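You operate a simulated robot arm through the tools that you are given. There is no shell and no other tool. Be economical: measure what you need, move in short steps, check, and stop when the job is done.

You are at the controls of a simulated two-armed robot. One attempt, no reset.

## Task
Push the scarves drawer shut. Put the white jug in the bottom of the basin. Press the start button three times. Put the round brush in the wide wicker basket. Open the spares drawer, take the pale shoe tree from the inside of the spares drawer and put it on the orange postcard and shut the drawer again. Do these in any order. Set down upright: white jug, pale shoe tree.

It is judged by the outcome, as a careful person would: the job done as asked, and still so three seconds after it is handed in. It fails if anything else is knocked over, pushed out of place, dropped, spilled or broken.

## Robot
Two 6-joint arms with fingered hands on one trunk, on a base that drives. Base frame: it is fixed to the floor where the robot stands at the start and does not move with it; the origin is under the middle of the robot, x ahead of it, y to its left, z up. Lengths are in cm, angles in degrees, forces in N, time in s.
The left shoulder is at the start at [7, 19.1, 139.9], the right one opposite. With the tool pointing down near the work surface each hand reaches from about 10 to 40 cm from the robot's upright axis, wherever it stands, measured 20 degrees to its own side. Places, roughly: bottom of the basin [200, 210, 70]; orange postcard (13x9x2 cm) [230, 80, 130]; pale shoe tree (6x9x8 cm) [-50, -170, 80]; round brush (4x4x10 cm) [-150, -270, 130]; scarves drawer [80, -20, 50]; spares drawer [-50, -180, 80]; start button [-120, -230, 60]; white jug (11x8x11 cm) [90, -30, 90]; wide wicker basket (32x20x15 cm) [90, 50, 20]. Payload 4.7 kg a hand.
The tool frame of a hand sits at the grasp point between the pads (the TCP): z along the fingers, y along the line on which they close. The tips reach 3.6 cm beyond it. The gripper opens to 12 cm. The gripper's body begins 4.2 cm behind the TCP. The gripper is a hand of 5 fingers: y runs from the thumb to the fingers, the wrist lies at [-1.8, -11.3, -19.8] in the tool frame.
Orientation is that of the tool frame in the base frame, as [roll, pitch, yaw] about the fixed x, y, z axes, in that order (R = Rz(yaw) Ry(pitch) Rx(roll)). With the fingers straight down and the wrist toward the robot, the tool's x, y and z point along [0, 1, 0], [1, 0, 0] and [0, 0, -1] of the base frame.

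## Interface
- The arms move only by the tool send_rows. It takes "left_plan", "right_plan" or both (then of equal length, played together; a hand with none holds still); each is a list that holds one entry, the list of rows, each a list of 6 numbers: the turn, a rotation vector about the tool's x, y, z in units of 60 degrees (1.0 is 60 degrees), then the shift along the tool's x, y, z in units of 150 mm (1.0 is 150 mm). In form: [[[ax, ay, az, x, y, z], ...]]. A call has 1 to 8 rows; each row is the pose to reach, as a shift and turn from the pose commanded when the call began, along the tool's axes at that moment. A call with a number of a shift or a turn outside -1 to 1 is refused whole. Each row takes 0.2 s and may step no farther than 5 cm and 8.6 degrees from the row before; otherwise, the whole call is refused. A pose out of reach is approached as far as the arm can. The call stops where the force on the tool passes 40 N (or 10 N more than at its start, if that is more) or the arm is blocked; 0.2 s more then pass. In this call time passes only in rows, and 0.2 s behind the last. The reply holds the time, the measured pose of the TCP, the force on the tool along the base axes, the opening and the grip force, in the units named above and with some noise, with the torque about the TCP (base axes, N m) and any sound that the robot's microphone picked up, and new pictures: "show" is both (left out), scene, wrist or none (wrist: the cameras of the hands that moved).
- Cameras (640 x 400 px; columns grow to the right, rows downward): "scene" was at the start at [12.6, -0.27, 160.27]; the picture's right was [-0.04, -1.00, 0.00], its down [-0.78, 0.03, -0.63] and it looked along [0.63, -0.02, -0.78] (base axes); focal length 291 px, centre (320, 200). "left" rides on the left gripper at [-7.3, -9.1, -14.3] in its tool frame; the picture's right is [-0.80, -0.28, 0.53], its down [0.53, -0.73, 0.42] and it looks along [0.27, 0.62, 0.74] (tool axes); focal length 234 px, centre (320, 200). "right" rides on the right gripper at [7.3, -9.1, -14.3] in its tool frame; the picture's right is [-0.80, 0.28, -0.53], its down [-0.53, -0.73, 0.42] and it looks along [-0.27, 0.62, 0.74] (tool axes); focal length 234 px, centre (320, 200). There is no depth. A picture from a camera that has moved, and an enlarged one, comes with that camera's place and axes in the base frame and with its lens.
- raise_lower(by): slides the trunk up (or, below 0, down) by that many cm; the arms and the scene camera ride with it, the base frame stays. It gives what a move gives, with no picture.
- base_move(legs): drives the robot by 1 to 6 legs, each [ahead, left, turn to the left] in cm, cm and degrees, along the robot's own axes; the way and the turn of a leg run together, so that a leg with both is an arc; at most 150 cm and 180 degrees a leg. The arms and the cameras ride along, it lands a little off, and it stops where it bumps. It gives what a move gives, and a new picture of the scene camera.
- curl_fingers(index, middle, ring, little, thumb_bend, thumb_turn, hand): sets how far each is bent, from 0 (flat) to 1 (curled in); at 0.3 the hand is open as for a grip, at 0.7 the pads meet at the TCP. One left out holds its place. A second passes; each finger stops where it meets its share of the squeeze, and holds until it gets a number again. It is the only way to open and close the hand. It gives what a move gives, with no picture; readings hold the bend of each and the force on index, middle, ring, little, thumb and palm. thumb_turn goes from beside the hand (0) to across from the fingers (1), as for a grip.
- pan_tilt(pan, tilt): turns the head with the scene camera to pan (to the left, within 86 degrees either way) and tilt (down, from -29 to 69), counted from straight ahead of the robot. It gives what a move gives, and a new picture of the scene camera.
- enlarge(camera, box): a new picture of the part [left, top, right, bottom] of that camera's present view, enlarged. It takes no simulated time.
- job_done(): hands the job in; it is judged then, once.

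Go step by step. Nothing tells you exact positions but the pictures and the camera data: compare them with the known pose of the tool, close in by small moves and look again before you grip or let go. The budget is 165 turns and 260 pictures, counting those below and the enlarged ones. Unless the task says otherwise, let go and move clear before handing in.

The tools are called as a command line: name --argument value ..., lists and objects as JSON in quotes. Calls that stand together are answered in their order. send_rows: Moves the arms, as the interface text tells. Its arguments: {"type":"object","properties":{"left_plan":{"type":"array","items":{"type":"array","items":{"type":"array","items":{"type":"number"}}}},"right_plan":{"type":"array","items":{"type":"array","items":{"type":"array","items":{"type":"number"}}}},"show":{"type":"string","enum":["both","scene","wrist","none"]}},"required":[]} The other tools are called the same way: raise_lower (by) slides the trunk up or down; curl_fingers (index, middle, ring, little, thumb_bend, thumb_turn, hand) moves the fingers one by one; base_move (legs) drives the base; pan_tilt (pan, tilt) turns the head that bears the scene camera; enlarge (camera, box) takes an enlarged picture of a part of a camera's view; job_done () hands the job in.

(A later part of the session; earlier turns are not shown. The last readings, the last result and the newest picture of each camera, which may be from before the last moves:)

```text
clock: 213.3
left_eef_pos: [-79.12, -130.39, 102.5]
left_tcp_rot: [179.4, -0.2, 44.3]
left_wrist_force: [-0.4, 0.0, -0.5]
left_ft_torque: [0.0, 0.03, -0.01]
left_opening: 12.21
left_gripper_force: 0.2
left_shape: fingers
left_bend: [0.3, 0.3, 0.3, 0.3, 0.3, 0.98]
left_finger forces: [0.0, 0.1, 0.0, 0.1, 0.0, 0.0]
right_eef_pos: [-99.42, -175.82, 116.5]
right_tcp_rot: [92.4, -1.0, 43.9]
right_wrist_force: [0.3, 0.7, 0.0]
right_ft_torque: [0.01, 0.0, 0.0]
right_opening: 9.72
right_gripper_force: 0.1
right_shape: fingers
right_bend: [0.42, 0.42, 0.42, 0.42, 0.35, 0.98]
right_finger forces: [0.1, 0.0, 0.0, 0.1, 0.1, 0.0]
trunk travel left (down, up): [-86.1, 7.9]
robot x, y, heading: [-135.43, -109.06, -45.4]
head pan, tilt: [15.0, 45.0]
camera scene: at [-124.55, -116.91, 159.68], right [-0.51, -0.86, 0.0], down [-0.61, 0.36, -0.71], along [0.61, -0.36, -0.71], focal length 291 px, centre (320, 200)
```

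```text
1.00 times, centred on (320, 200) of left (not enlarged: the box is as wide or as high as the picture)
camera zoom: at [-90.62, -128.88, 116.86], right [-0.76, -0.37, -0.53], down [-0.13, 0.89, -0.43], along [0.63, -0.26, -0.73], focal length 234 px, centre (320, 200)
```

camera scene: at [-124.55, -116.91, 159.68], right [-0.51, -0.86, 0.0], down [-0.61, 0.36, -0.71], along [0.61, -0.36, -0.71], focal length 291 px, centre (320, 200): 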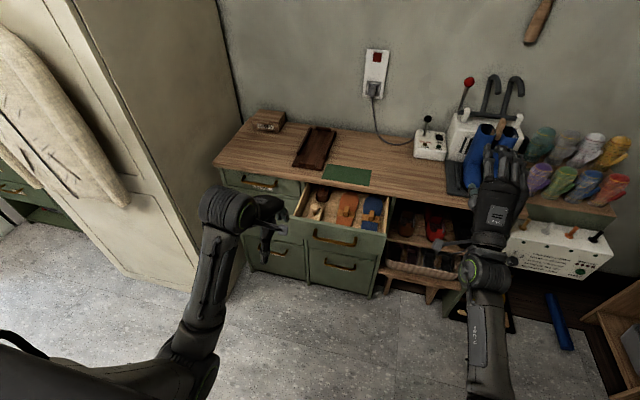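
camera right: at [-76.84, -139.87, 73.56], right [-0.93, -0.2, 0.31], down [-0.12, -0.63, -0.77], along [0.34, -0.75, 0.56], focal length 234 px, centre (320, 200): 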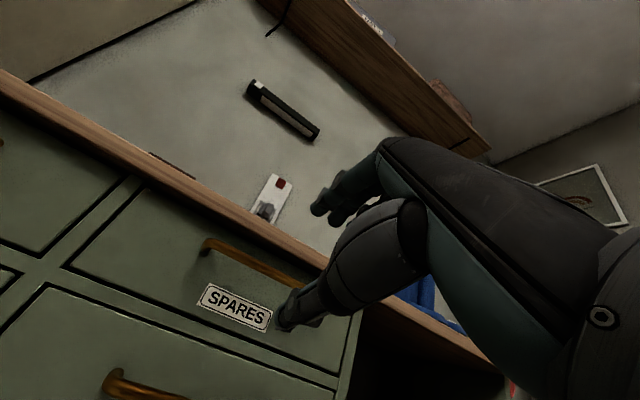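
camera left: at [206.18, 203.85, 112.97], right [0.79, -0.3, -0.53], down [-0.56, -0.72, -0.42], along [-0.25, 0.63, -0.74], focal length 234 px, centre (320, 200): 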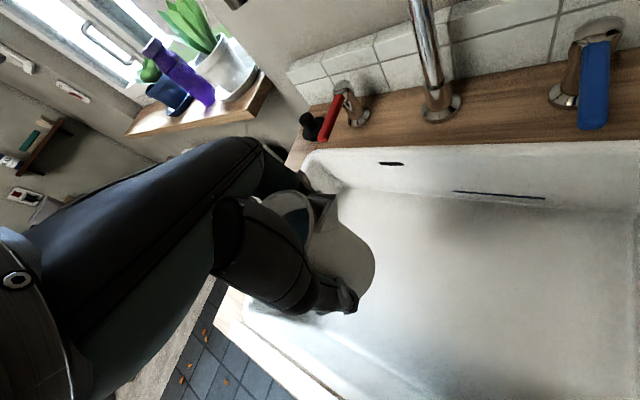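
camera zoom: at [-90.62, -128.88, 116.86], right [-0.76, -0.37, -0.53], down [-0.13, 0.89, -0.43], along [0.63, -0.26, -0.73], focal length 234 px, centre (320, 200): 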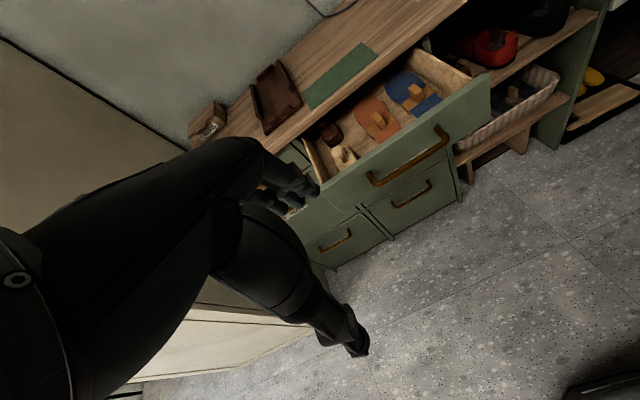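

The pale shoe tree is a block with a round knob, knob at about (-58.6, -154.3, 80). I'll approach over it with a narrowed opening to grip the knob.

curl_fingers --hand "left" --index 0.5 --middle 0.5 --ring 0.5 --little 0.5 --thumb_bend 0.42

base_move --legs '[[12, -2, 0]]'

send_rows --left_plan '[[[0, 0, 0, 0, 0.24, 0], [0, 0, 0, 0, 0.48, 0], [0, 0, 0, 0, 0.72, 0], [0, 0, 0, 0, 0.95, 0]]]' --show "both"

```text
clock: 214.3
left_eef_pos: [-79.13, -130.44, 102.64]
left_tcp_rot: [179.3, -0.3, 44.4]
left_wrist_force: [0.3, -0.2, -0.6]
left_ft_torque: [0.02, -0.02, 0.0]
left_opening: 7.55
left_gripper_force: 0.1
left_shape: fingers
left_bend: [0.5, 0.5, 0.5, 0.5, 0.42, 0.99]
left_finger forces: [0.0, 0.1, 0.1, 0.0, 0.1, 0.1]
right_eef_pos: [-99.58, -175.8, 116.67]
right_tcp_rot: [92.3, -1.0, 43.7]
right_wrist_force: [0.2, -0.2, -0.2]
right_ft_torque: [0.0, 0.01, -0.01]
right_opening: 9.74
right_gripper_force: 0.2
right_shape: fingers
right_bend: [0.42, 0.42, 0.42, 0.42, 0.35, 0.98]
right_finger forces: [0.0, 0.0, 0.0, 0.0, 0.1, 0.0]
trunk travel left (down, up): [-86.1, 7.9]
robot x, y, heading: [-134.58, -108.82, -45.5]
head pan, tilt: [15.0, 45.0]
```

```text
clock: 215.5
left_eef_pos: [-71.95, -140.18, 102.63]
left_tcp_rot: [179.3, -0.3, 44.7]
left_wrist_force: [-0.3, -0.2, -0.6]
left_ft_torque: [-0.01, 0.02, 0.0]
left_opening: 7.57
left_gripper_force: 0.1
left_shape: fingers
left_bend: [0.5, 0.5, 0.5, 0.5, 0.42, 0.99]
left_finger forces: [0.0, 0.1, 0.0, 0.1, 0.1, 0.1]
right_eef_pos: [-92.15, -185.83, 116.7]
right_tcp_rot: [92.3, -1.0, 44.1]
right_wrist_force: [0.2, 1.3, 0.4]
right_ft_torque: [0.0, -0.01, -0.02]
right_opening: 9.71
right_gripper_force: 0.0
right_shape: fingers
right_bend: [0.42, 0.42, 0.42, 0.42, 0.35, 0.98]
right_finger forces: [0.1, 0.0, 0.0, 0.0, 0.1, 0.0]
trunk travel left (down, up): [-86.1, 7.9]
robot x, y, heading: [-127.95, -119.21, -45.3]
head pan, tilt: [15.0, 45.0]
camera scene: at [-117.49, -126.82, 159.71], right [-0.51, -0.86, 0.0], down [-0.61, 0.36, -0.71], along [0.61, -0.36, -0.71], focal length 291 px, centre (320, 200)
```

scene: 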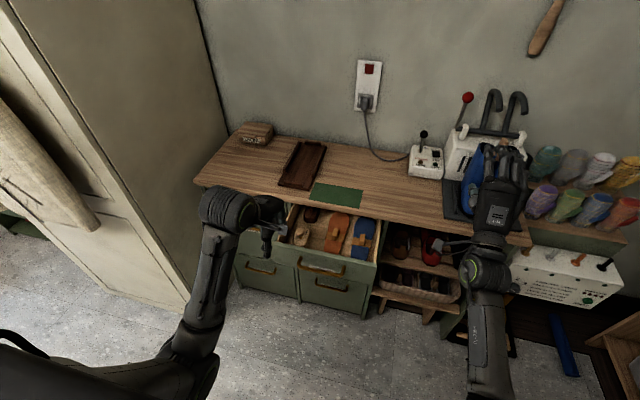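

```text
clock: 216.5
left_eef_pos: [-61.68, -150.62, 102.84]
left_tcp_rot: [179.4, -0.2, 44.7]
left_wrist_force: [-0.7, 0.4, 0.9]
left_ft_torque: [0.0, -0.02, 0.02]
left_opening: 7.54
left_gripper_force: 0.1
left_shape: fingers
left_bend: [0.5, 0.5, 0.5, 0.5, 0.42, 0.99]
left_finger forces: [0.0, 0.0, 0.0, 0.0, 0.0, 0.0]
right_eef_pos: [-92.02, -185.82, 116.54]
right_tcp_rot: [92.5, -1.1, 44.1]
right_wrist_force: [0.1, -0.2, -1.4]
right_ft_torque: [0.02, -0.02, -0.02]
right_opening: 9.69
right_gripper_force: 0.0
right_shape: fingers
right_bend: [0.42, 0.42, 0.42, 0.42, 0.35, 0.98]
right_finger forces: [0.0, 0.0, 0.0, 0.1, 0.1, 0.0]
trunk travel left (down, up): [-86.1, 7.9]
robot x, y, heading: [-127.56, -119.31, -45.7]
head pan, tilt: [15.0, 45.0]
camera scene: at [-117.34, -127.04, 159.67], right [-0.51, -0.86, 0.0], down [-0.61, 0.36, -0.71], along [0.61, -0.36, -0.71], focal length 291 px, centre (320, 200)
camera left: at [-73.25, -149.18, 117.06], right [-0.76, -0.37, -0.53], down [-0.13, 0.89, -0.43], along [0.63, -0.26, -0.73], focal length 234 px, centre (320, 200)
```

scene: 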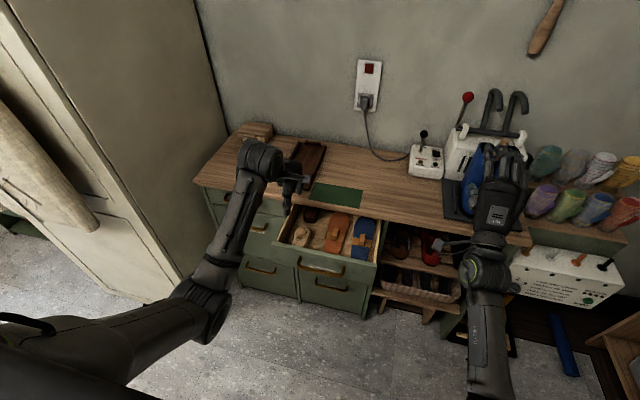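
left: 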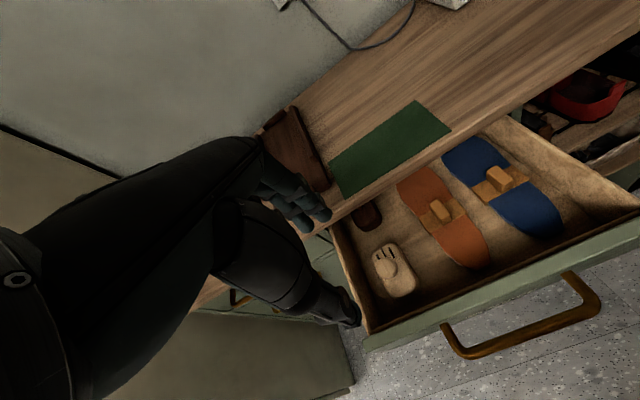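

Clear view: knob at about (-59.3, -153.5). I'll curl the little finger away from the drawer wall, shift over the knob and descend partway.

curl_fingers --hand "left" --little 1.0

send_rows --left_plan '[[[0, 0, 0, -0.05, 0.13, 0.2], [0, 0, 0, -0.1, 0.25, 0.4], [0, 0, 0, -0.1, 0.25, 0.65], [0, 0, 0, -0.1, 0.25, 0.9]]]' --show "both"

```text
clock: 217.5
left_eef_pos: [-61.71, -150.67, 102.92]
left_tcp_rot: [179.5, -0.4, 44.6]
left_wrist_force: [-0.8, -0.6, -0.8]
left_ft_torque: [0.03, 0.01, -0.01]
left_opening: 7.52
left_gripper_force: 0.0
left_shape: fingers
left_bend: [0.5, 0.5, 0.5, 1.0, 0.42, 0.99]
left_finger forces: [0.0, 0.0, 0.0, 0.0, 0.0, 0.1]
right_eef_pos: [-92.12, -185.68, 116.58]
right_tcp_rot: [92.3, -1.0, 44.0]
right_wrist_force: [-0.7, 0.2, 1.0]
right_ft_torque: [-0.01, 0.0, -0.01]
right_opening: 9.67
right_gripper_force: 0.0
right_shape: fingers
right_bend: [0.42, 0.42, 0.42, 0.42, 0.35, 0.98]
right_finger forces: [0.1, 0.1, 0.0, 0.1, 0.1, 0.0]
trunk travel left (down, up): [-86.1, 7.9]
robot x, y, heading: [-127.38, -119.47, -45.4]
head pan, tilt: [15.0, 45.0]
```

```text
clock: 218.5
left_eef_pos: [-60.19, -154.43, 89.21]
left_tcp_rot: [179.3, -0.4, 44.4]
left_wrist_force: [-0.2, -0.3, -0.5]
left_ft_torque: [0.02, 0.02, -0.01]
left_opening: 7.55
left_gripper_force: 0.1
left_shape: fingers
left_bend: [0.5, 0.5, 0.5, 1.0, 0.42, 0.99]
left_finger forces: [0.0, 0.1, 0.0, 0.0, 0.0, 0.0]
right_eef_pos: [-91.98, -185.89, 116.57]
right_tcp_rot: [92.4, -1.0, 44.1]
right_wrist_force: [0.1, -0.6, -0.5]
right_ft_torque: [0.01, 0.0, 0.03]
right_opening: 9.68
right_gripper_force: 0.0
right_shape: fingers
right_bend: [0.42, 0.42, 0.42, 0.42, 0.35, 0.98]
right_finger forces: [0.0, 0.1, 0.1, 0.0, 0.0, 0.0]
trunk travel left (down, up): [-86.1, 7.9]
robot x, y, heading: [-127.92, -119.33, -45.4]
head pan, tilt: [15.0, 45.0]
camera scene: at [-117.34, -126.96, 159.69], right [-0.51, -0.86, 0.0], down [-0.61, 0.36, -0.71], along [0.61, -0.36, -0.71], focal length 291 px, centre (320, 200)
camera left: at [-71.68, -152.95, 103.41], right [-0.76, -0.37, -0.53], down [-0.13, 0.89, -0.43], along [0.64, -0.26, -0.73], focal length 234 px, centre (320, 200)
```

scene: 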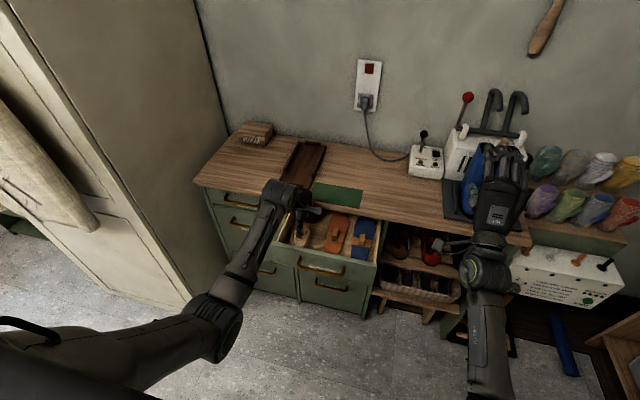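
left: 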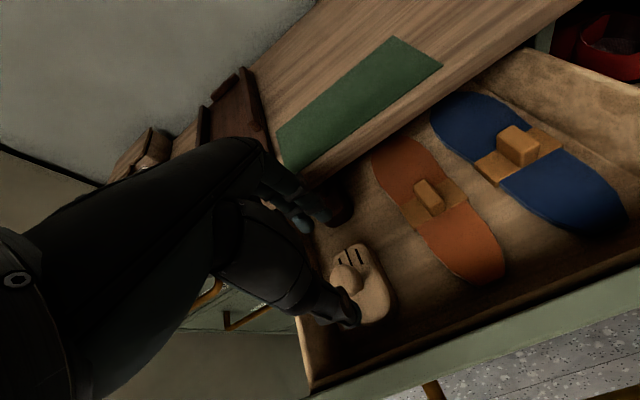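

send_rows --left_plan '[[[0, 0, 0, 0.08, -0.01, 0.13], [0, 0, 0, 0.08, -0.01, 0.26], [0, 0, 0, 0.08, -0.01, 0.36]]]' --show "none"

enlarge --camera "left" --box '[200, 130, 460, 390]'

enlarge --camera "scene" --box '[240, 160, 400, 280]'

```text
clock: 219.3
left_eef_pos: [-59.25, -153.29, 83.87]
left_tcp_rot: [179.2, -0.3, 44.6]
left_wrist_force: [0.2, -0.2, 0.0]
left_ft_torque: [0.02, 0.01, 0.0]
left_opening: 7.55
left_gripper_force: 0.0
left_shape: fingers
left_bend: [0.5, 0.5, 0.5, 1.0, 0.42, 0.99]
left_finger forces: [0.0, 0.0, 0.0, 0.0, 0.0, 0.0]
right_eef_pos: [-92.03, -185.78, 116.67]
right_tcp_rot: [92.3, -1.0, 44.2]
right_wrist_force: [0.6, -0.2, -0.2]
right_ft_torque: [0.0, 0.03, -0.02]
right_opening: 9.67
right_gripper_force: 0.0
right_shape: fingers
right_bend: [0.42, 0.42, 0.42, 0.42, 0.35, 0.98]
right_finger forces: [0.0, 0.0, 0.0, 0.0, 0.1, 0.0]
trunk travel left (down, up): [-86.1, 7.9]
robot x, y, heading: [-127.65, -118.97, -45.7]
head pan, tilt: [15.0, 45.0]
```

```text
1.54 times, centred on (330, 260) of left
camera zoom: at [-70.8, -151.79, 98.08], right [-0.76, -0.37, -0.53], down [-0.13, 0.89, -0.43], along [0.63, -0.26, -0.73], focal length 360 px, centre (305, 108)
```

zoom: 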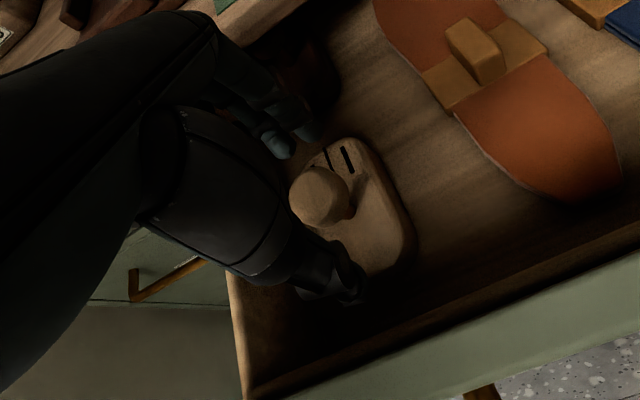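

```text
3.33 times, centred on (320, 220) of scene
camera zoom: at [-117.4, -126.94, 159.69], right [-0.51, -0.86, 0.0], down [-0.61, 0.36, -0.71], along [0.61, -0.36, -0.71], focal length 969 px, centre (320, 133)
```

zoom: 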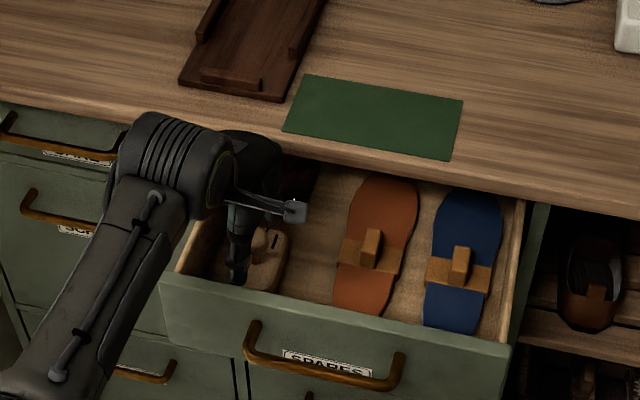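

The knob lies between thumb and fingers. Descend 3 cm and close.

send_rows --left_plan '[[[0, 0, 0, 0, 0, 0.07], [0, 0, 0, 0, 0, 0.14], [0, 0, 0, 0, 0, 0.2]]]' --show "none"

curl_fingers --hand "left" --index 0.75 --middle 0.75 --ring 0.75 --thumb_bend 0.7

enlarge --camera "left" --box '[200, 130, 460, 390]'

```text
clock: 220.2
left_eef_pos: [-58.8, -153.97, 82.12]
left_tcp_rot: [177.9, -0.4, 44.4]
left_wrist_force: [-1.8, 0.3, 22.7]
left_ft_torque: [0.89, 0.89, 0.07]
left_opening: 8.16
left_gripper_force: 10.4
left_shape: fingers
left_bend: [0.5, 0.5, 0.5, 1.0, 0.39, 0.99]
left_finger forces: [0.0, 0.0, 0.1, 0.0, 20.3, 0.0]
right_eef_pos: [-92.03, -185.77, 116.74]
right_tcp_rot: [92.3, -1.0, 44.0]
right_wrist_force: [0.6, -0.2, -0.7]
right_ft_torque: [-0.02, -0.02, 0.0]
right_opening: 9.68
right_gripper_force: 0.1
right_shape: fingers
right_bend: [0.42, 0.42, 0.42, 0.42, 0.35, 0.98]
right_finger forces: [0.1, 0.0, 0.1, 0.0, 0.0, 0.0]
trunk travel left (down, up): [-86.1, 7.9]
robot x, y, heading: [-127.95, -119.36, -45.6]
head pan, tilt: [15.0, 45.0]
stopped in row 3 (left hand): the force on the tool passed its limit at 42 N (the readings are from after the stop); the commanded pose is now the measured one
```

```text
clock: 221.2
left_eef_pos: [-59.09, -153.74, 82.17]
left_tcp_rot: [178.0, -0.3, 44.5]
left_wrist_force: [-1.0, -3.6, 29.9]
left_ft_torque: [0.22, 0.45, 0.14]
left_opening: 6.4
left_gripper_force: 25.8
left_shape: fingers
left_bend: [0.71, 0.6, 0.75, 1.0, 0.4, 1.0]
left_finger forces: [20.7, 8.4, 0.0, 0.0, 23.3, 0.0]
right_eef_pos: [-92.35, -185.69, 116.8]
right_tcp_rot: [92.2, -1.1, 44.2]
right_wrist_force: [-0.3, 0.4, -0.5]
right_ft_torque: [0.01, 0.04, -0.01]
right_opening: 9.74
right_gripper_force: 0.0
right_shape: fingers
right_bend: [0.42, 0.42, 0.42, 0.42, 0.35, 0.98]
right_finger forces: [0.0, 0.0, 0.1, 0.0, 0.0, 0.0]
trunk travel left (down, up): [-86.1, 7.9]
robot x, y, heading: [-127.77, -119.21, -45.3]
head pan, tilt: [15.0, 45.0]
```

```text
1.54 times, centred on (330, 260) of left
camera zoom: at [-70.86, -152.1, 96.13], right [-0.75, -0.37, -0.54], down [-0.12, 0.89, -0.45], along [0.65, -0.27, -0.71], focal length 360 px, centre (305, 108)
```

zoom: 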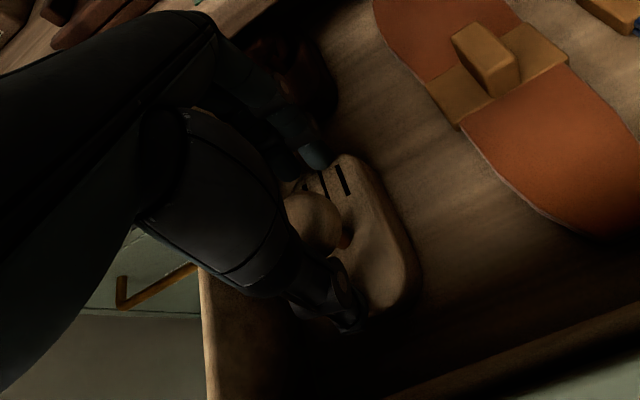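

The thumb rests on the shoe tree's block, so I'm ~1 cm too low. Reopen, rise 1.2 cm, close again.

curl_fingers --hand "left" --index 0.5 --middle 0.5 --ring 0.5 --thumb_bend 0.42

send_rows --left_plan '[[[0.035, 0, 0, 0, -0.02, -0.09]]]' --show "none"

enlarge --camera "left" --box '[240, 160, 420, 340]'

```text
clock: 222.2
left_eef_pos: [-59.05, -153.76, 82.23]
left_tcp_rot: [177.9, -0.5, 44.6]
left_wrist_force: [-1.8, -0.5, 37.5]
left_ft_torque: [0.89, 0.93, -0.04]
left_opening: 6.58
left_gripper_force: 18.3
left_shape: fingers
left_bend: [0.55, 0.5, 0.5, 1.0, 0.43, 1.0]
left_finger forces: [6.8, 0.1, 0.0, 0.0, 29.8, 0.0]
right_eef_pos: [-92.47, -185.56, 116.86]
right_tcp_rot: [92.2, -1.2, 44.1]
right_wrist_force: [0.0, 1.2, 0.0]
right_ft_torque: [-0.04, -0.01, 0.04]
right_opening: 9.7
right_gripper_force: 0.1
right_shape: fingers
right_bend: [0.42, 0.42, 0.42, 0.42, 0.35, 0.98]
right_finger forces: [0.0, 0.0, 0.0, 0.1, 0.1, 0.0]
trunk travel left (down, up): [-86.1, 7.9]
robot x, y, heading: [-127.97, -119.14, -45.6]
head pan, tilt: [15.0, 45.0]
```

```text
clock: 222.6
left_eef_pos: [-59.08, -153.38, 82.51]
left_tcp_rot: [-179.0, -0.3, 44.5]
left_wrist_force: [0.4, 0.4, 1.4]
left_ft_torque: [-0.01, -0.03, -0.04]
left_opening: 7.25
left_gripper_force: 0.8
left_shape: fingers
left_bend: [0.52, 0.49, 0.5, 1.0, 0.42, 0.99]
left_finger forces: [1.3, 0.5, 0.1, 0.0, 0.0, 0.0]
right_eef_pos: [-91.95, -185.9, 116.45]
right_tcp_rot: [92.4, -1.0, 44.2]
right_wrist_force: [-0.6, 0.4, -0.2]
right_ft_torque: [-0.02, 0.0, -0.04]
right_opening: 9.72
right_gripper_force: 0.0
right_shape: fingers
right_bend: [0.42, 0.42, 0.42, 0.42, 0.35, 0.98]
right_finger forces: [0.0, 0.1, 0.0, 0.1, 0.0, 0.0]
trunk travel left (down, up): [-86.1, 7.9]
robot x, y, heading: [-128.01, -119.32, -45.5]
head pan, tilt: [15.0, 45.0]
```

```text
2.22 times, centred on (330, 250) of left
camera zoom: at [-70.34, -152.23, 97.05], right [-0.77, -0.36, -0.53], down [-0.14, 0.9, -0.41], along [0.62, -0.24, -0.75], focal length 520 px, centre (298, 89)
```

zoom: 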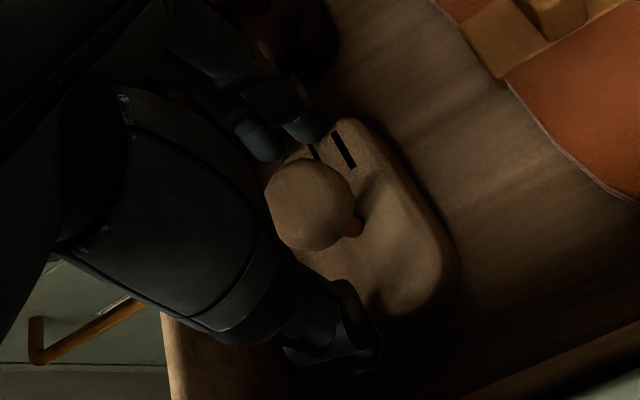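

send_rows --left_plan '[[[0, 0, 0, 0, 0, -0.03]]]' --show "none"

curl_fingers --hand "left" --index 0.75 --middle 0.75 --ring 0.75 --thumb_bend 0.7

enlarge --camera "left" --box '[240, 160, 420, 340]'

```text
clock: 223.0
left_eef_pos: [-59.05, -153.47, 83.52]
left_tcp_rot: [-179.3, -0.4, 44.6]
left_wrist_force: [0.0, -0.4, -0.4]
left_ft_torque: [0.0, -0.01, 0.01]
left_opening: 7.44
left_gripper_force: 0.1
left_shape: fingers
left_bend: [0.5, 0.5, 0.5, 1.0, 0.42, 0.99]
left_finger forces: [0.1, 0.0, 0.0, 0.1, 0.0, 0.1]
right_eef_pos: [-92.1, -185.73, 116.67]
right_tcp_rot: [92.3, -1.0, 44.1]
right_wrist_force: [0.0, -0.5, -0.6]
right_ft_torque: [0.03, 0.0, -0.02]
right_opening: 9.73
right_gripper_force: 0.0
right_shape: fingers
right_bend: [0.42, 0.42, 0.42, 0.42, 0.35, 0.98]
right_finger forces: [0.1, 0.0, 0.0, 0.1, 0.0, 0.1]
trunk travel left (down, up): [-86.1, 7.9]
robot x, y, heading: [-127.81, -119.36, -45.6]
head pan, tilt: [15.0, 45.0]
```

```text
clock: 224.0
left_eef_pos: [-59.0, -153.41, 83.51]
left_tcp_rot: [-179.5, -0.4, 44.6]
left_wrist_force: [0.5, 0.0, -1.6]
left_ft_torque: [-0.02, 0.04, 0.01]
left_opening: 2.19
left_gripper_force: 12.7
left_shape: fingers
left_bend: [0.73, 0.74, 0.75, 1.0, 0.62, 1.0]
left_finger forces: [9.2, 3.6, 0.0, 0.0, 11.3, 0.0]
right_eef_pos: [-92.1, -185.75, 116.66]
right_tcp_rot: [92.4, -1.1, 44.0]
right_wrist_force: [-0.5, 0.2, -0.5]
right_ft_torque: [0.01, -0.02, -0.01]
right_opening: 9.68
right_gripper_force: 0.1
right_shape: fingers
right_bend: [0.42, 0.42, 0.42, 0.42, 0.35, 0.98]
right_finger forces: [0.0, 0.0, 0.1, 0.1, 0.0, 0.1]
trunk travel left (down, up): [-86.1, 7.9]
robot x, y, heading: [-127.9, -119.09, -45.5]
head pan, tilt: [15.0, 45.0]
```

```text
2.22 times, centred on (330, 250) of left
camera zoom: at [-70.38, -152.26, 97.94], right [-0.77, -0.36, -0.53], down [-0.14, 0.9, -0.41], along [0.62, -0.25, -0.74], focal length 520 px, centre (298, 89)
```

zoom: 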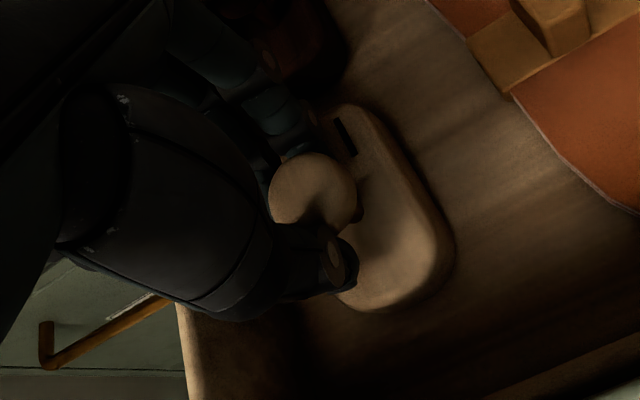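

The knob is pinched by thumb, index and middle. Tighten the squeeze, then test-lift.

curl_fingers --hand "left" --index 0.9 --middle 0.9 --ring 0.75 --thumb_bend 0.85

send_rows --left_plan '[[[0, 0, 0, 0, 0, -0.1], [0, 0, 0, 0, 0, -0.2]]]' --show "wrist"

```text
clock: 225.0
left_eef_pos: [-59.0, -153.53, 83.47]
left_tcp_rot: [-179.6, -0.3, 44.6]
left_wrist_force: [0.4, 0.6, -0.6]
left_ft_torque: [0.02, 0.01, 0.02]
left_opening: 1.01
left_gripper_force: 18.4
left_shape: fingers
left_bend: [0.73, 0.9, 0.75, 1.0, 0.77, 1.0]
left_finger forces: [20.4, 0.0, 0.1, 0.1, 16.1, 0.0]
right_eef_pos: [-92.14, -185.78, 116.65]
right_tcp_rot: [92.4, -1.0, 44.1]
right_wrist_force: [0.5, 0.5, 0.1]
right_ft_torque: [0.01, -0.03, -0.01]
right_opening: 9.68
right_gripper_force: 0.0
right_shape: fingers
right_bend: [0.42, 0.42, 0.42, 0.42, 0.35, 0.98]
right_finger forces: [0.1, 0.1, 0.0, 0.0, 0.0, 0.0]
trunk travel left (down, up): [-86.1, 7.9]
robot x, y, heading: [-127.81, -119.02, -45.3]
head pan, tilt: [15.0, 45.0]
```

```text
clock: 225.6
left_eef_pos: [-59.0, -153.51, 86.41]
left_tcp_rot: [-179.5, -0.4, 44.6]
left_wrist_force: [0.0, -0.1, -1.8]
left_ft_torque: [0.02, -0.01, 0.04]
left_opening: 0.98
left_gripper_force: 18.1
left_shape: fingers
left_bend: [0.73, 0.9, 0.75, 1.0, 0.77, 1.0]
left_finger forces: [20.8, 0.0, 0.0, 0.0, 16.3, 0.0]
right_eef_pos: [-92.04, -185.69, 116.69]
right_tcp_rot: [92.5, -1.1, 44.1]
right_wrist_force: [0.0, -0.3, 0.3]
right_ft_torque: [-0.01, 0.01, 0.02]
right_opening: 9.7
right_gripper_force: 0.1
right_shape: fingers
right_bend: [0.42, 0.42, 0.42, 0.42, 0.35, 0.98]
right_finger forces: [0.1, 0.1, 0.0, 0.1, 0.0, 0.0]
trunk travel left (down, up): [-86.1, 7.9]
robot x, y, heading: [-127.76, -119.19, -45.7]
head pan, tilt: [15.0, 45.0]
camera left: at [-70.32, -152.24, 100.89], right [-0.77, -0.36, -0.53], down [-0.14, 0.9, -0.41], along [0.62, -0.25, -0.74], focal length 234 px, centre (320, 200)
```

left: 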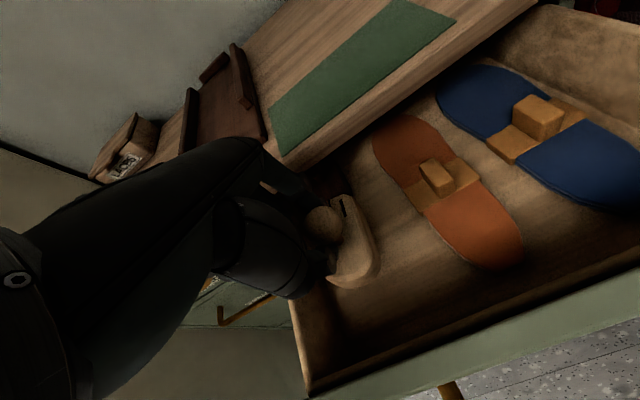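

enlarge --camera "left" --box '[260, 160, 420, 310]'

enlarge --camera "scene" --box '[240, 160, 400, 280]'

```text
2.67 times, centred on (340, 235) of left
camera zoom: at [-70.32, -152.24, 100.89], right [-0.77, -0.36, -0.53], down [-0.14, 0.9, -0.41], along [0.62, -0.25, -0.74], focal length 624 px, centre (267, 107)
```

zoom: 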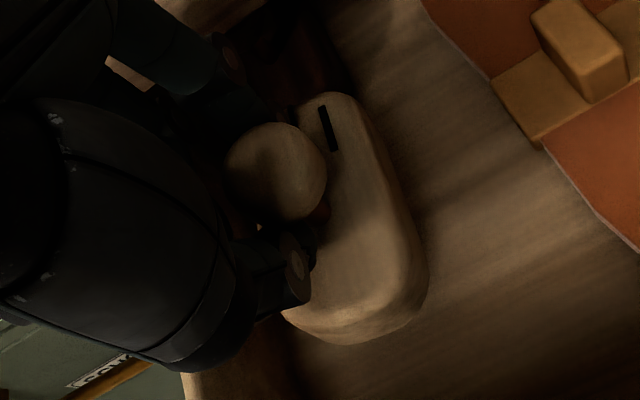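

```text
3.33 times, centred on (320, 220) of scene
camera zoom: at [-117.38, -126.93, 159.69], right [-0.51, -0.86, 0.0], down [-0.61, 0.36, -0.71], along [0.61, -0.36, -0.71], focal length 969 px, centre (320, 133)
```

zoom: 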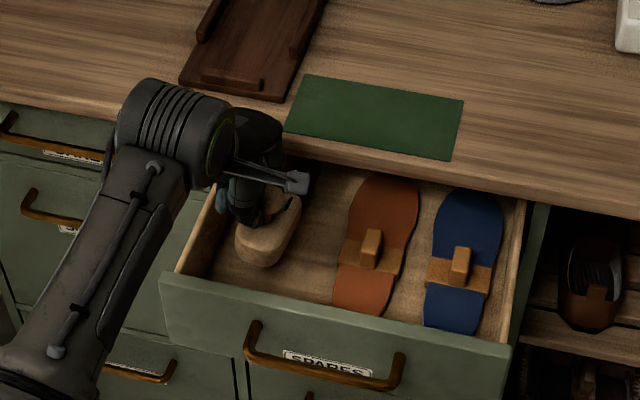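

It lifted, but only index and thumb hold it (a wobbly pinch). I'll set it back, shift the hand ~1.2 cm right so index and middle both bear on the knob, and regrip.

send_rows --left_plan '[[[0, 0, 0, 0, 0, 0.1], [0, 0, 0, 0, 0, 0.19]]]' --show "none"

curl_fingers --hand "left" --index 0.5 --middle 0.5 --ring 0.5 --thumb_bend 0.42

enlarge --camera "left" --box '[240, 160, 420, 340]'

```text
clock: 226.2
left_eef_pos: [-59.18, -153.53, 83.54]
left_tcp_rot: [-179.5, -0.5, 44.7]
left_wrist_force: [-0.3, 0.3, -0.7]
left_ft_torque: [-0.04, 0.01, 0.01]
left_opening: 0.98
left_gripper_force: 17.9
left_shape: fingers
left_bend: [0.73, 0.9, 0.75, 1.0, 0.77, 1.0]
left_finger forces: [21.1, 0.0, 0.0, 0.0, 16.3, 0.0]
right_eef_pos: [-92.08, -185.77, 116.63]
right_tcp_rot: [92.4, -1.1, 44.0]
right_wrist_force: [-0.4, -0.9, 0.2]
right_ft_torque: [0.0, 0.01, 0.0]
right_opening: 9.69
right_gripper_force: 0.0
right_shape: fingers
right_bend: [0.42, 0.42, 0.42, 0.42, 0.35, 0.98]
right_finger forces: [0.1, 0.1, 0.1, 0.1, 0.1, 0.0]
trunk travel left (down, up): [-86.1, 7.9]
robot x, y, heading: [-128.0, -119.29, -45.5]
head pan, tilt: [15.0, 45.0]
```

```text
clock: 227.2
left_eef_pos: [-59.23, -153.57, 83.49]
left_tcp_rot: [-179.5, -0.3, 44.6]
left_wrist_force: [-0.1, 0.2, -0.3]
left_ft_torque: [-0.01, -0.01, -0.02]
left_opening: 7.43
left_gripper_force: 0.1
left_shape: fingers
left_bend: [0.5, 0.5, 0.5, 1.0, 0.42, 0.99]
left_finger forces: [0.0, 0.0, 0.0, 0.0, 0.0, 0.0]
right_eef_pos: [-91.99, -185.72, 116.71]
right_tcp_rot: [92.4, -1.0, 44.1]
right_wrist_force: [0.1, -0.3, -0.2]
right_ft_torque: [0.03, -0.01, 0.01]
right_opening: 9.68
right_gripper_force: 0.1
right_shape: fingers
right_bend: [0.42, 0.42, 0.42, 0.42, 0.35, 0.98]
right_finger forces: [0.0, 0.1, 0.0, 0.0, 0.1, 0.0]
trunk travel left (down, up): [-86.1, 7.9]
robot x, y, heading: [-127.88, -119.21, -45.6]
head pan, tilt: [15.0, 45.0]
```

```text
2.22 times, centred on (330, 250) of left
camera zoom: at [-70.52, -152.31, 97.95], right [-0.77, -0.36, -0.53], down [-0.14, 0.9, -0.41], along [0.62, -0.25, -0.74], focal length 520 px, centre (298, 89)
```

zoom: 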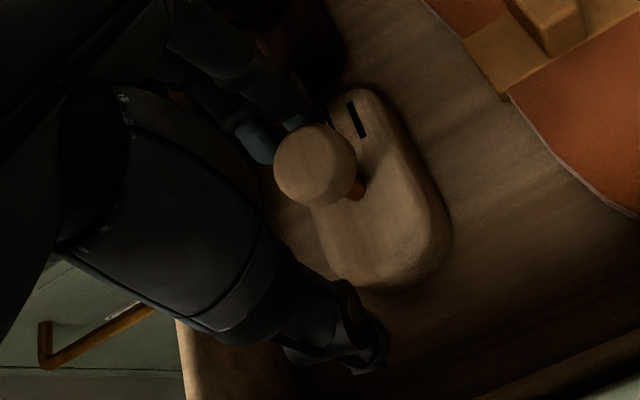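

send_rows --left_plan '[[[0, 0, 0, -0.085, 0.04, -0.01]]]' --show "none"

curl_fingers --hand "left" --index 0.76 --middle 0.76 --ring 0.76 --thumb_bend 0.75

enlarge --camera "left" --box '[240, 160, 420, 340]'

```text
clock: 227.6
left_eef_pos: [-59.76, -154.92, 83.69]
left_tcp_rot: [-179.6, -0.4, 44.6]
left_wrist_force: [0.0, -0.6, 0.0]
left_ft_torque: [0.01, -0.04, 0.02]
left_opening: 7.46
left_gripper_force: 0.1
left_shape: fingers
left_bend: [0.5, 0.5, 0.5, 1.0, 0.42, 0.99]
left_finger forces: [0.1, 0.0, 0.0, 0.0, 0.1, 0.0]
right_eef_pos: [-92.13, -185.86, 116.69]
right_tcp_rot: [92.4, -1.1, 44.0]
right_wrist_force: [-0.3, -0.7, -0.2]
right_ft_torque: [0.01, 0.02, 0.03]
right_opening: 9.7
right_gripper_force: 0.1
right_shape: fingers
right_bend: [0.42, 0.42, 0.42, 0.42, 0.35, 0.98]
right_finger forces: [0.1, 0.1, 0.0, 0.1, 0.0, 0.0]
trunk travel left (down, up): [-86.1, 7.9]
robot x, y, heading: [-128.45, -119.5, -45.4]
head pan, tilt: [15.0, 45.0]
```

```text
clock: 228.6
left_eef_pos: [-59.78, -154.78, 83.65]
left_tcp_rot: [-179.5, -0.5, 44.7]
left_wrist_force: [-0.2, -0.7, -0.8]
left_ft_torque: [-0.01, 0.02, 0.02]
left_opening: 1.21
left_gripper_force: 18.3
left_shape: fingers
left_bend: [0.74, 0.73, 0.76, 1.0, 0.68, 1.0]
left_finger forces: [10.2, 9.9, 0.0, 0.0, 15.7, 0.0]
right_eef_pos: [-92.16, -185.85, 116.7]
right_tcp_rot: [92.4, -1.1, 44.1]
right_wrist_force: [0.2, 0.0, -0.2]
right_ft_torque: [-0.02, 0.02, 0.0]
right_opening: 9.7
right_gripper_force: 0.0
right_shape: fingers
right_bend: [0.42, 0.42, 0.42, 0.42, 0.35, 0.98]
right_finger forces: [0.0, 0.1, 0.0, 0.0, 0.0, 0.0]
trunk travel left (down, up): [-86.1, 7.9]
robot x, y, heading: [-127.54, -119.09, -45.5]
head pan, tilt: [15.0, 45.0]
```

```text
2.22 times, centred on (330, 250) of left
camera zoom: at [-71.07, -153.61, 98.07], right [-0.77, -0.36, -0.53], down [-0.14, 0.9, -0.41], along [0.62, -0.25, -0.74], focal length 520 px, centre (298, 89)
```

zoom: 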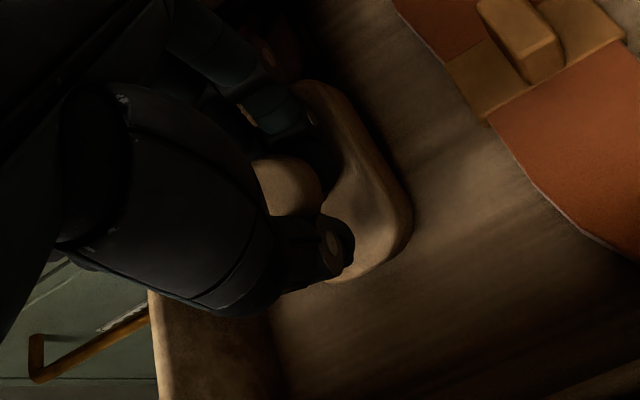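

Balanced three-point grip now. Tighten slightly and test-lift.

curl_fingers --hand "left" --index 0.8 --middle 0.8 --thumb_bend 0.8

send_rows --left_plan '[[[0, 0, 0, 0, 0, -0.1], [0, 0, 0, 0, 0, -0.2]]]' --show "none"

enlarge --camera "left" --box '[240, 140, 420, 320]'

enlarge --camera "scene" --box '[240, 160, 400, 280]'

```text
clock: 229.6
left_eef_pos: [-59.67, -154.94, 83.68]
left_tcp_rot: [-179.5, -0.4, 44.6]
left_wrist_force: [1.1, 0.3, 0.5]
left_ft_torque: [-0.01, 0.01, 0.01]
left_opening: 0.4
left_gripper_force: 19.9
left_shape: fingers
left_bend: [0.79, 0.79, 0.76, 1.0, 0.73, 1.0]
left_finger forces: [10.5, 11.5, 0.0, 0.1, 17.7, 0.2]
right_eef_pos: [-92.05, -185.85, 116.63]
right_tcp_rot: [92.3, -1.0, 44.0]
right_wrist_force: [-0.2, 0.7, -0.4]
right_ft_torque: [0.01, 0.01, 0.0]
right_opening: 9.7
right_gripper_force: 0.1
right_shape: fingers
right_bend: [0.42, 0.42, 0.42, 0.42, 0.35, 0.98]
right_finger forces: [0.0, 0.0, 0.0, 0.1, 0.0, 0.1]
trunk travel left (down, up): [-86.1, 7.9]
robot x, y, heading: [-128.23, -118.98, -45.3]
head pan, tilt: [15.0, 45.0]
```

```text
clock: 230.2
left_eef_pos: [-59.48, -154.9, 86.61]
left_tcp_rot: [-179.5, -0.4, 44.6]
left_wrist_force: [0.3, 0.0, -0.7]
left_ft_torque: [0.03, 0.04, 0.0]
left_opening: 0.37
left_gripper_force: 19.8
left_shape: fingers
left_bend: [0.79, 0.79, 0.76, 1.0, 0.73, 1.0]
left_finger forces: [10.5, 11.5, 0.1, 0.0, 17.8, 0.0]
right_eef_pos: [-92.11, -185.82, 116.65]
right_tcp_rot: [92.4, -1.1, 44.0]
right_wrist_force: [0.3, 0.3, 0.5]
right_ft_torque: [0.02, -0.01, -0.03]
right_opening: 9.72
right_gripper_force: 0.1
right_shape: fingers
right_bend: [0.42, 0.42, 0.42, 0.42, 0.35, 0.98]
right_finger forces: [0.0, 0.0, 0.0, 0.0, 0.0, 0.0]
trunk travel left (down, up): [-86.1, 7.9]
robot x, y, heading: [-128.05, -119.24, -45.7]
head pan, tilt: [15.0, 45.0]
```

```text
2.22 times, centred on (330, 230) of left
camera zoom: at [-70.95, -153.62, 101.07], right [-0.77, -0.36, -0.53], down [-0.14, 0.9, -0.41], along [0.62, -0.25, -0.74], focal length 520 px, centre (298, 133)
```

zoom: 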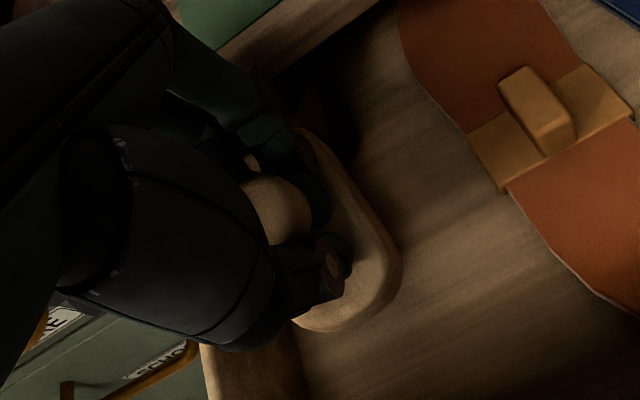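

```text
3.33 times, centred on (320, 220) of scene
camera zoom: at [-117.4, -126.94, 159.69], right [-0.51, -0.86, 0.0], down [-0.61, 0.36, -0.71], along [0.61, -0.36, -0.71], focal length 969 px, centre (320, 133)
```

zoom: 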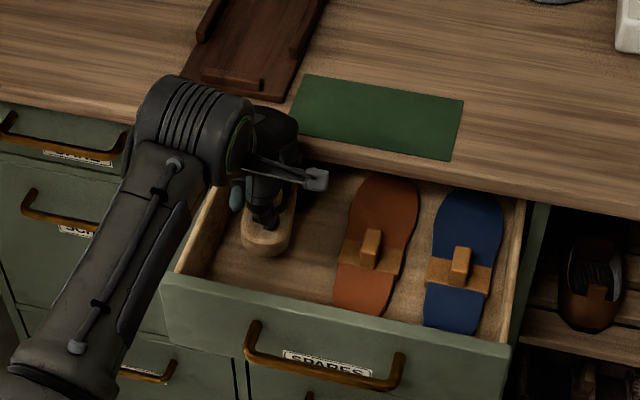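

Now it's lifted and level. Raise it clear of the drawer.

send_rows --left_plan '[[[0, 0, 0, 0, 0, -0.15], [0, 0, 0, 0, 0, -0.3], [0, 0, 0, 0, 0, -0.45], [0, 0, 0, 0, 0, -0.6], [0, 0, 0, 0, 0, -0.75], [0, 0, 0, 0, 0, -0.9]]]' --show "both"

```text
clock: 231.6
left_eef_pos: [-59.61, -154.96, 100.27]
left_tcp_rot: [-179.5, -0.4, 44.6]
left_wrist_force: [-0.4, -0.3, -1.3]
left_ft_torque: [-0.02, 0.02, 0.02]
left_opening: 0.38
left_gripper_force: 20.1
left_shape: fingers
left_bend: [0.79, 0.79, 0.76, 1.0, 0.73, 1.0]
left_finger forces: [10.5, 11.6, 0.0, 0.0, 18.2, 0.0]
right_eef_pos: [-92.04, -185.7, 116.58]
right_tcp_rot: [92.5, -1.1, 44.2]
right_wrist_force: [-0.4, 0.3, -0.6]
right_ft_torque: [0.0, -0.02, -0.01]
right_opening: 9.71
right_gripper_force: 0.0
right_shape: fingers
right_bend: [0.42, 0.42, 0.42, 0.42, 0.35, 0.98]
right_finger forces: [0.0, 0.1, 0.0, 0.0, 0.0, 0.0]
trunk travel left (down, up): [-86.1, 7.9]
robot x, y, heading: [-127.65, -119.61, -45.4]
head pan, tilt: [15.0, 45.0]
camera scene: at [-117.41, -126.95, 159.68], right [-0.51, -0.86, 0.0], down [-0.61, 0.36, -0.71], along [0.61, -0.36, -0.71], focal length 291 px, centre (320, 200)
camera left: at [-71.0, -153.85, 114.76], right [-0.77, -0.36, -0.53], down [-0.14, 0.9, -0.41], along [0.62, -0.25, -0.74], focal length 234 px, centre (320, 200)
```

scene: 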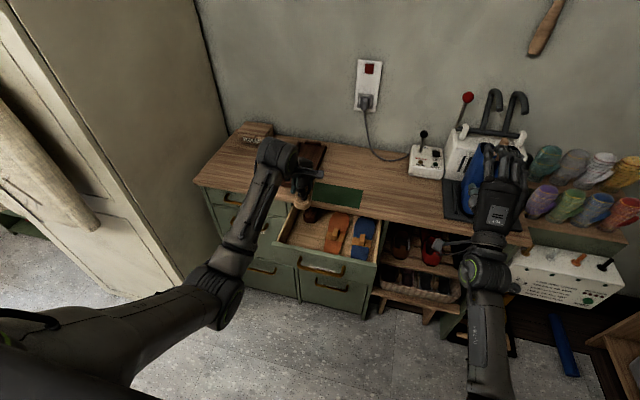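
left: 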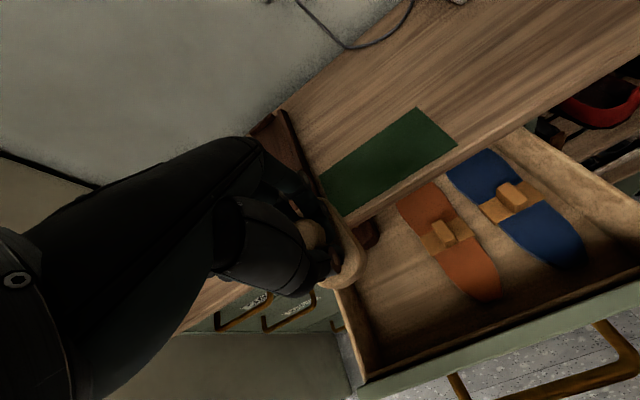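

Shoe tree is out. Now shut the drawer with the right hand: back off, shift left, form a fist, lower in front of the drawer.

base_move --legs '[[-32, 0, 0], [0, 28, 0]]'

curl_fingers --hand "right" --index 0.8 --middle 0.8 --ring 0.8 --little 0.8 --thumb_bend 0.7

raise_lower --by -37

pan_tilt --pan 0 --tilt 30

```text
clock: 235.3
left_eef_pos: [-61.59, -112.77, 100.32]
left_tcp_rot: [-179.6, -0.3, 44.6]
left_wrist_force: [0.6, 0.7, -1.4]
left_ft_torque: [0.02, -0.03, -0.03]
left_opening: 0.4
left_gripper_force: 19.6
left_shape: fingers
left_bend: [0.79, 0.79, 0.76, 1.0, 0.73, 1.0]
left_finger forces: [10.6, 11.6, 0.1, 0.1, 18.3, 0.1]
right_eef_pos: [-93.97, -143.4, 116.54]
right_tcp_rot: [92.3, -1.0, 44.0]
right_wrist_force: [0.3, 0.1, 0.2]
right_ft_torque: [0.01, 0.04, 0.02]
right_opening: 9.69
right_gripper_force: 0.1
right_shape: fingers
right_bend: [0.42, 0.42, 0.42, 0.42, 0.35, 0.98]
right_finger forces: [0.0, 0.1, 0.1, 0.0, 0.1, 0.0]
trunk travel left (down, up): [-86.1, 7.9]
robot x, y, heading: [-129.53, -76.7, -45.3]
head pan, tilt: [15.0, 45.0]
camera scene: at [-119.29, -84.56, 159.69], right [-0.51, -0.86, 0.0], down [-0.61, 0.36, -0.71], along [0.61, -0.36, -0.71], focal length 291 px, centre (320, 200)
```

scene: 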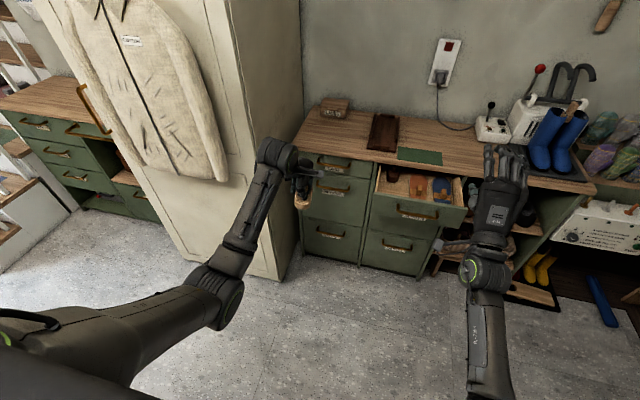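

```text
clock: 236.3
left_eef_pos: [-61.51, -112.75, 100.24]
left_tcp_rot: [-179.4, -0.4, 44.5]
left_wrist_force: [-0.4, -0.1, -0.5]
left_ft_torque: [0.03, 0.0, -0.03]
left_opening: 0.39
left_gripper_force: 20.4
left_shape: fingers
left_bend: [0.79, 0.79, 0.76, 1.0, 0.73, 1.0]
left_finger forces: [10.6, 11.6, 0.0, 0.0, 18.2, 0.1]
right_eef_pos: [-93.93, -143.48, 116.57]
right_tcp_rot: [92.3, -1.0, 44.1]
right_wrist_force: [0.4, -0.1, 0.1]
right_ft_torque: [-0.01, 0.01, 0.01]
right_opening: 0.42
right_gripper_force: 0.1
right_shape: fingers
right_bend: [0.79, 0.8, 0.8, 0.8, 0.67, 0.97]
right_finger forces: [0.0, 0.1, 0.0, 0.0, 0.1, 0.0]
trunk travel left (down, up): [-86.1, 7.9]
robot x, y, heading: [-129.71, -76.84, -45.4]
head pan, tilt: [15.0, 45.0]
```

```text
clock: 239.9
left_eef_pos: [-61.5, -112.58, 63.33]
left_tcp_rot: [-179.5, -0.5, 44.4]
left_wrist_force: [0.8, -0.2, -1.5]
left_ft_torque: [0.01, 0.0, -0.01]
left_opening: 0.37
left_gripper_force: 20.0
left_shape: fingers
left_bend: [0.79, 0.79, 0.76, 1.0, 0.73, 1.0]
left_finger forces: [10.5, 11.7, 0.0, 0.0, 18.4, 0.0]
right_eef_pos: [-94.03, -143.29, 79.54]
right_tcp_rot: [92.4, -1.1, 43.9]
right_wrist_force: [0.0, -0.4, 0.2]
right_ft_torque: [0.01, 0.02, 0.02]
right_opening: 0.47
right_gripper_force: 0.2
right_shape: fingers
right_bend: [0.79, 0.8, 0.8, 0.8, 0.66, 0.97]
right_finger forces: [0.0, 0.0, 0.0, 0.0, 0.0, 0.0]
trunk travel left (down, up): [-49.1, 44.9]
robot x, y, heading: [-129.35, -76.69, -45.3]
head pan, tilt: [15.0, 45.0]
```

```text
clock: 240.6
left_eef_pos: [-61.54, -112.62, 63.34]
left_tcp_rot: [-179.5, -0.4, 44.5]
left_wrist_force: [-0.4, -0.1, -0.6]
left_ft_torque: [0.03, 0.0, -0.01]
left_opening: 0.36
left_gripper_force: 20.4
left_shape: fingers
left_bend: [0.79, 0.79, 0.76, 1.0, 0.73, 1.0]
left_finger forces: [10.5, 11.7, 0.1, 0.0, 18.4, 0.0]
right_eef_pos: [-94.03, -143.33, 79.58]
right_tcp_rot: [92.4, -1.0, 44.2]
right_wrist_force: [0.0, -0.1, -0.6]
right_ft_torque: [-0.03, 0.02, 0.0]
right_opening: 0.43
right_gripper_force: 0.1
right_shape: fingers
right_bend: [0.79, 0.8, 0.8, 0.8, 0.66, 0.97]
right_finger forces: [0.0, 0.0, 0.0, 0.0, 0.0, 0.0]
trunk travel left (down, up): [-49.1, 44.9]
robot x, y, heading: [-129.57, -76.61, -45.4]
head pan, tilt: [0.0, 30.0]
camera scene: at [-119.9, -86.79, 124.94], right [-0.71, -0.7, 0.0], down [-0.35, 0.36, -0.87], along [0.61, -0.62, -0.5], focal length 291 px, centre (320, 200)
```

scene: 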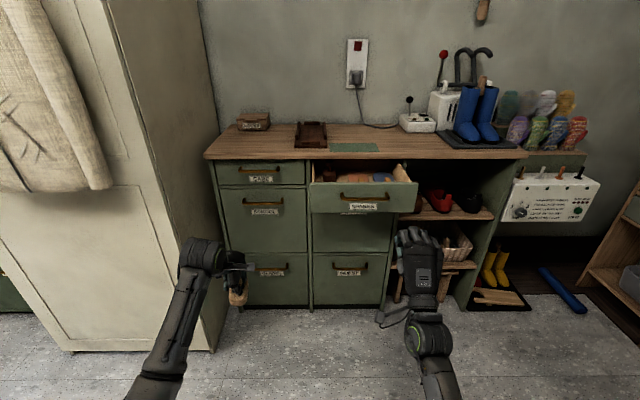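

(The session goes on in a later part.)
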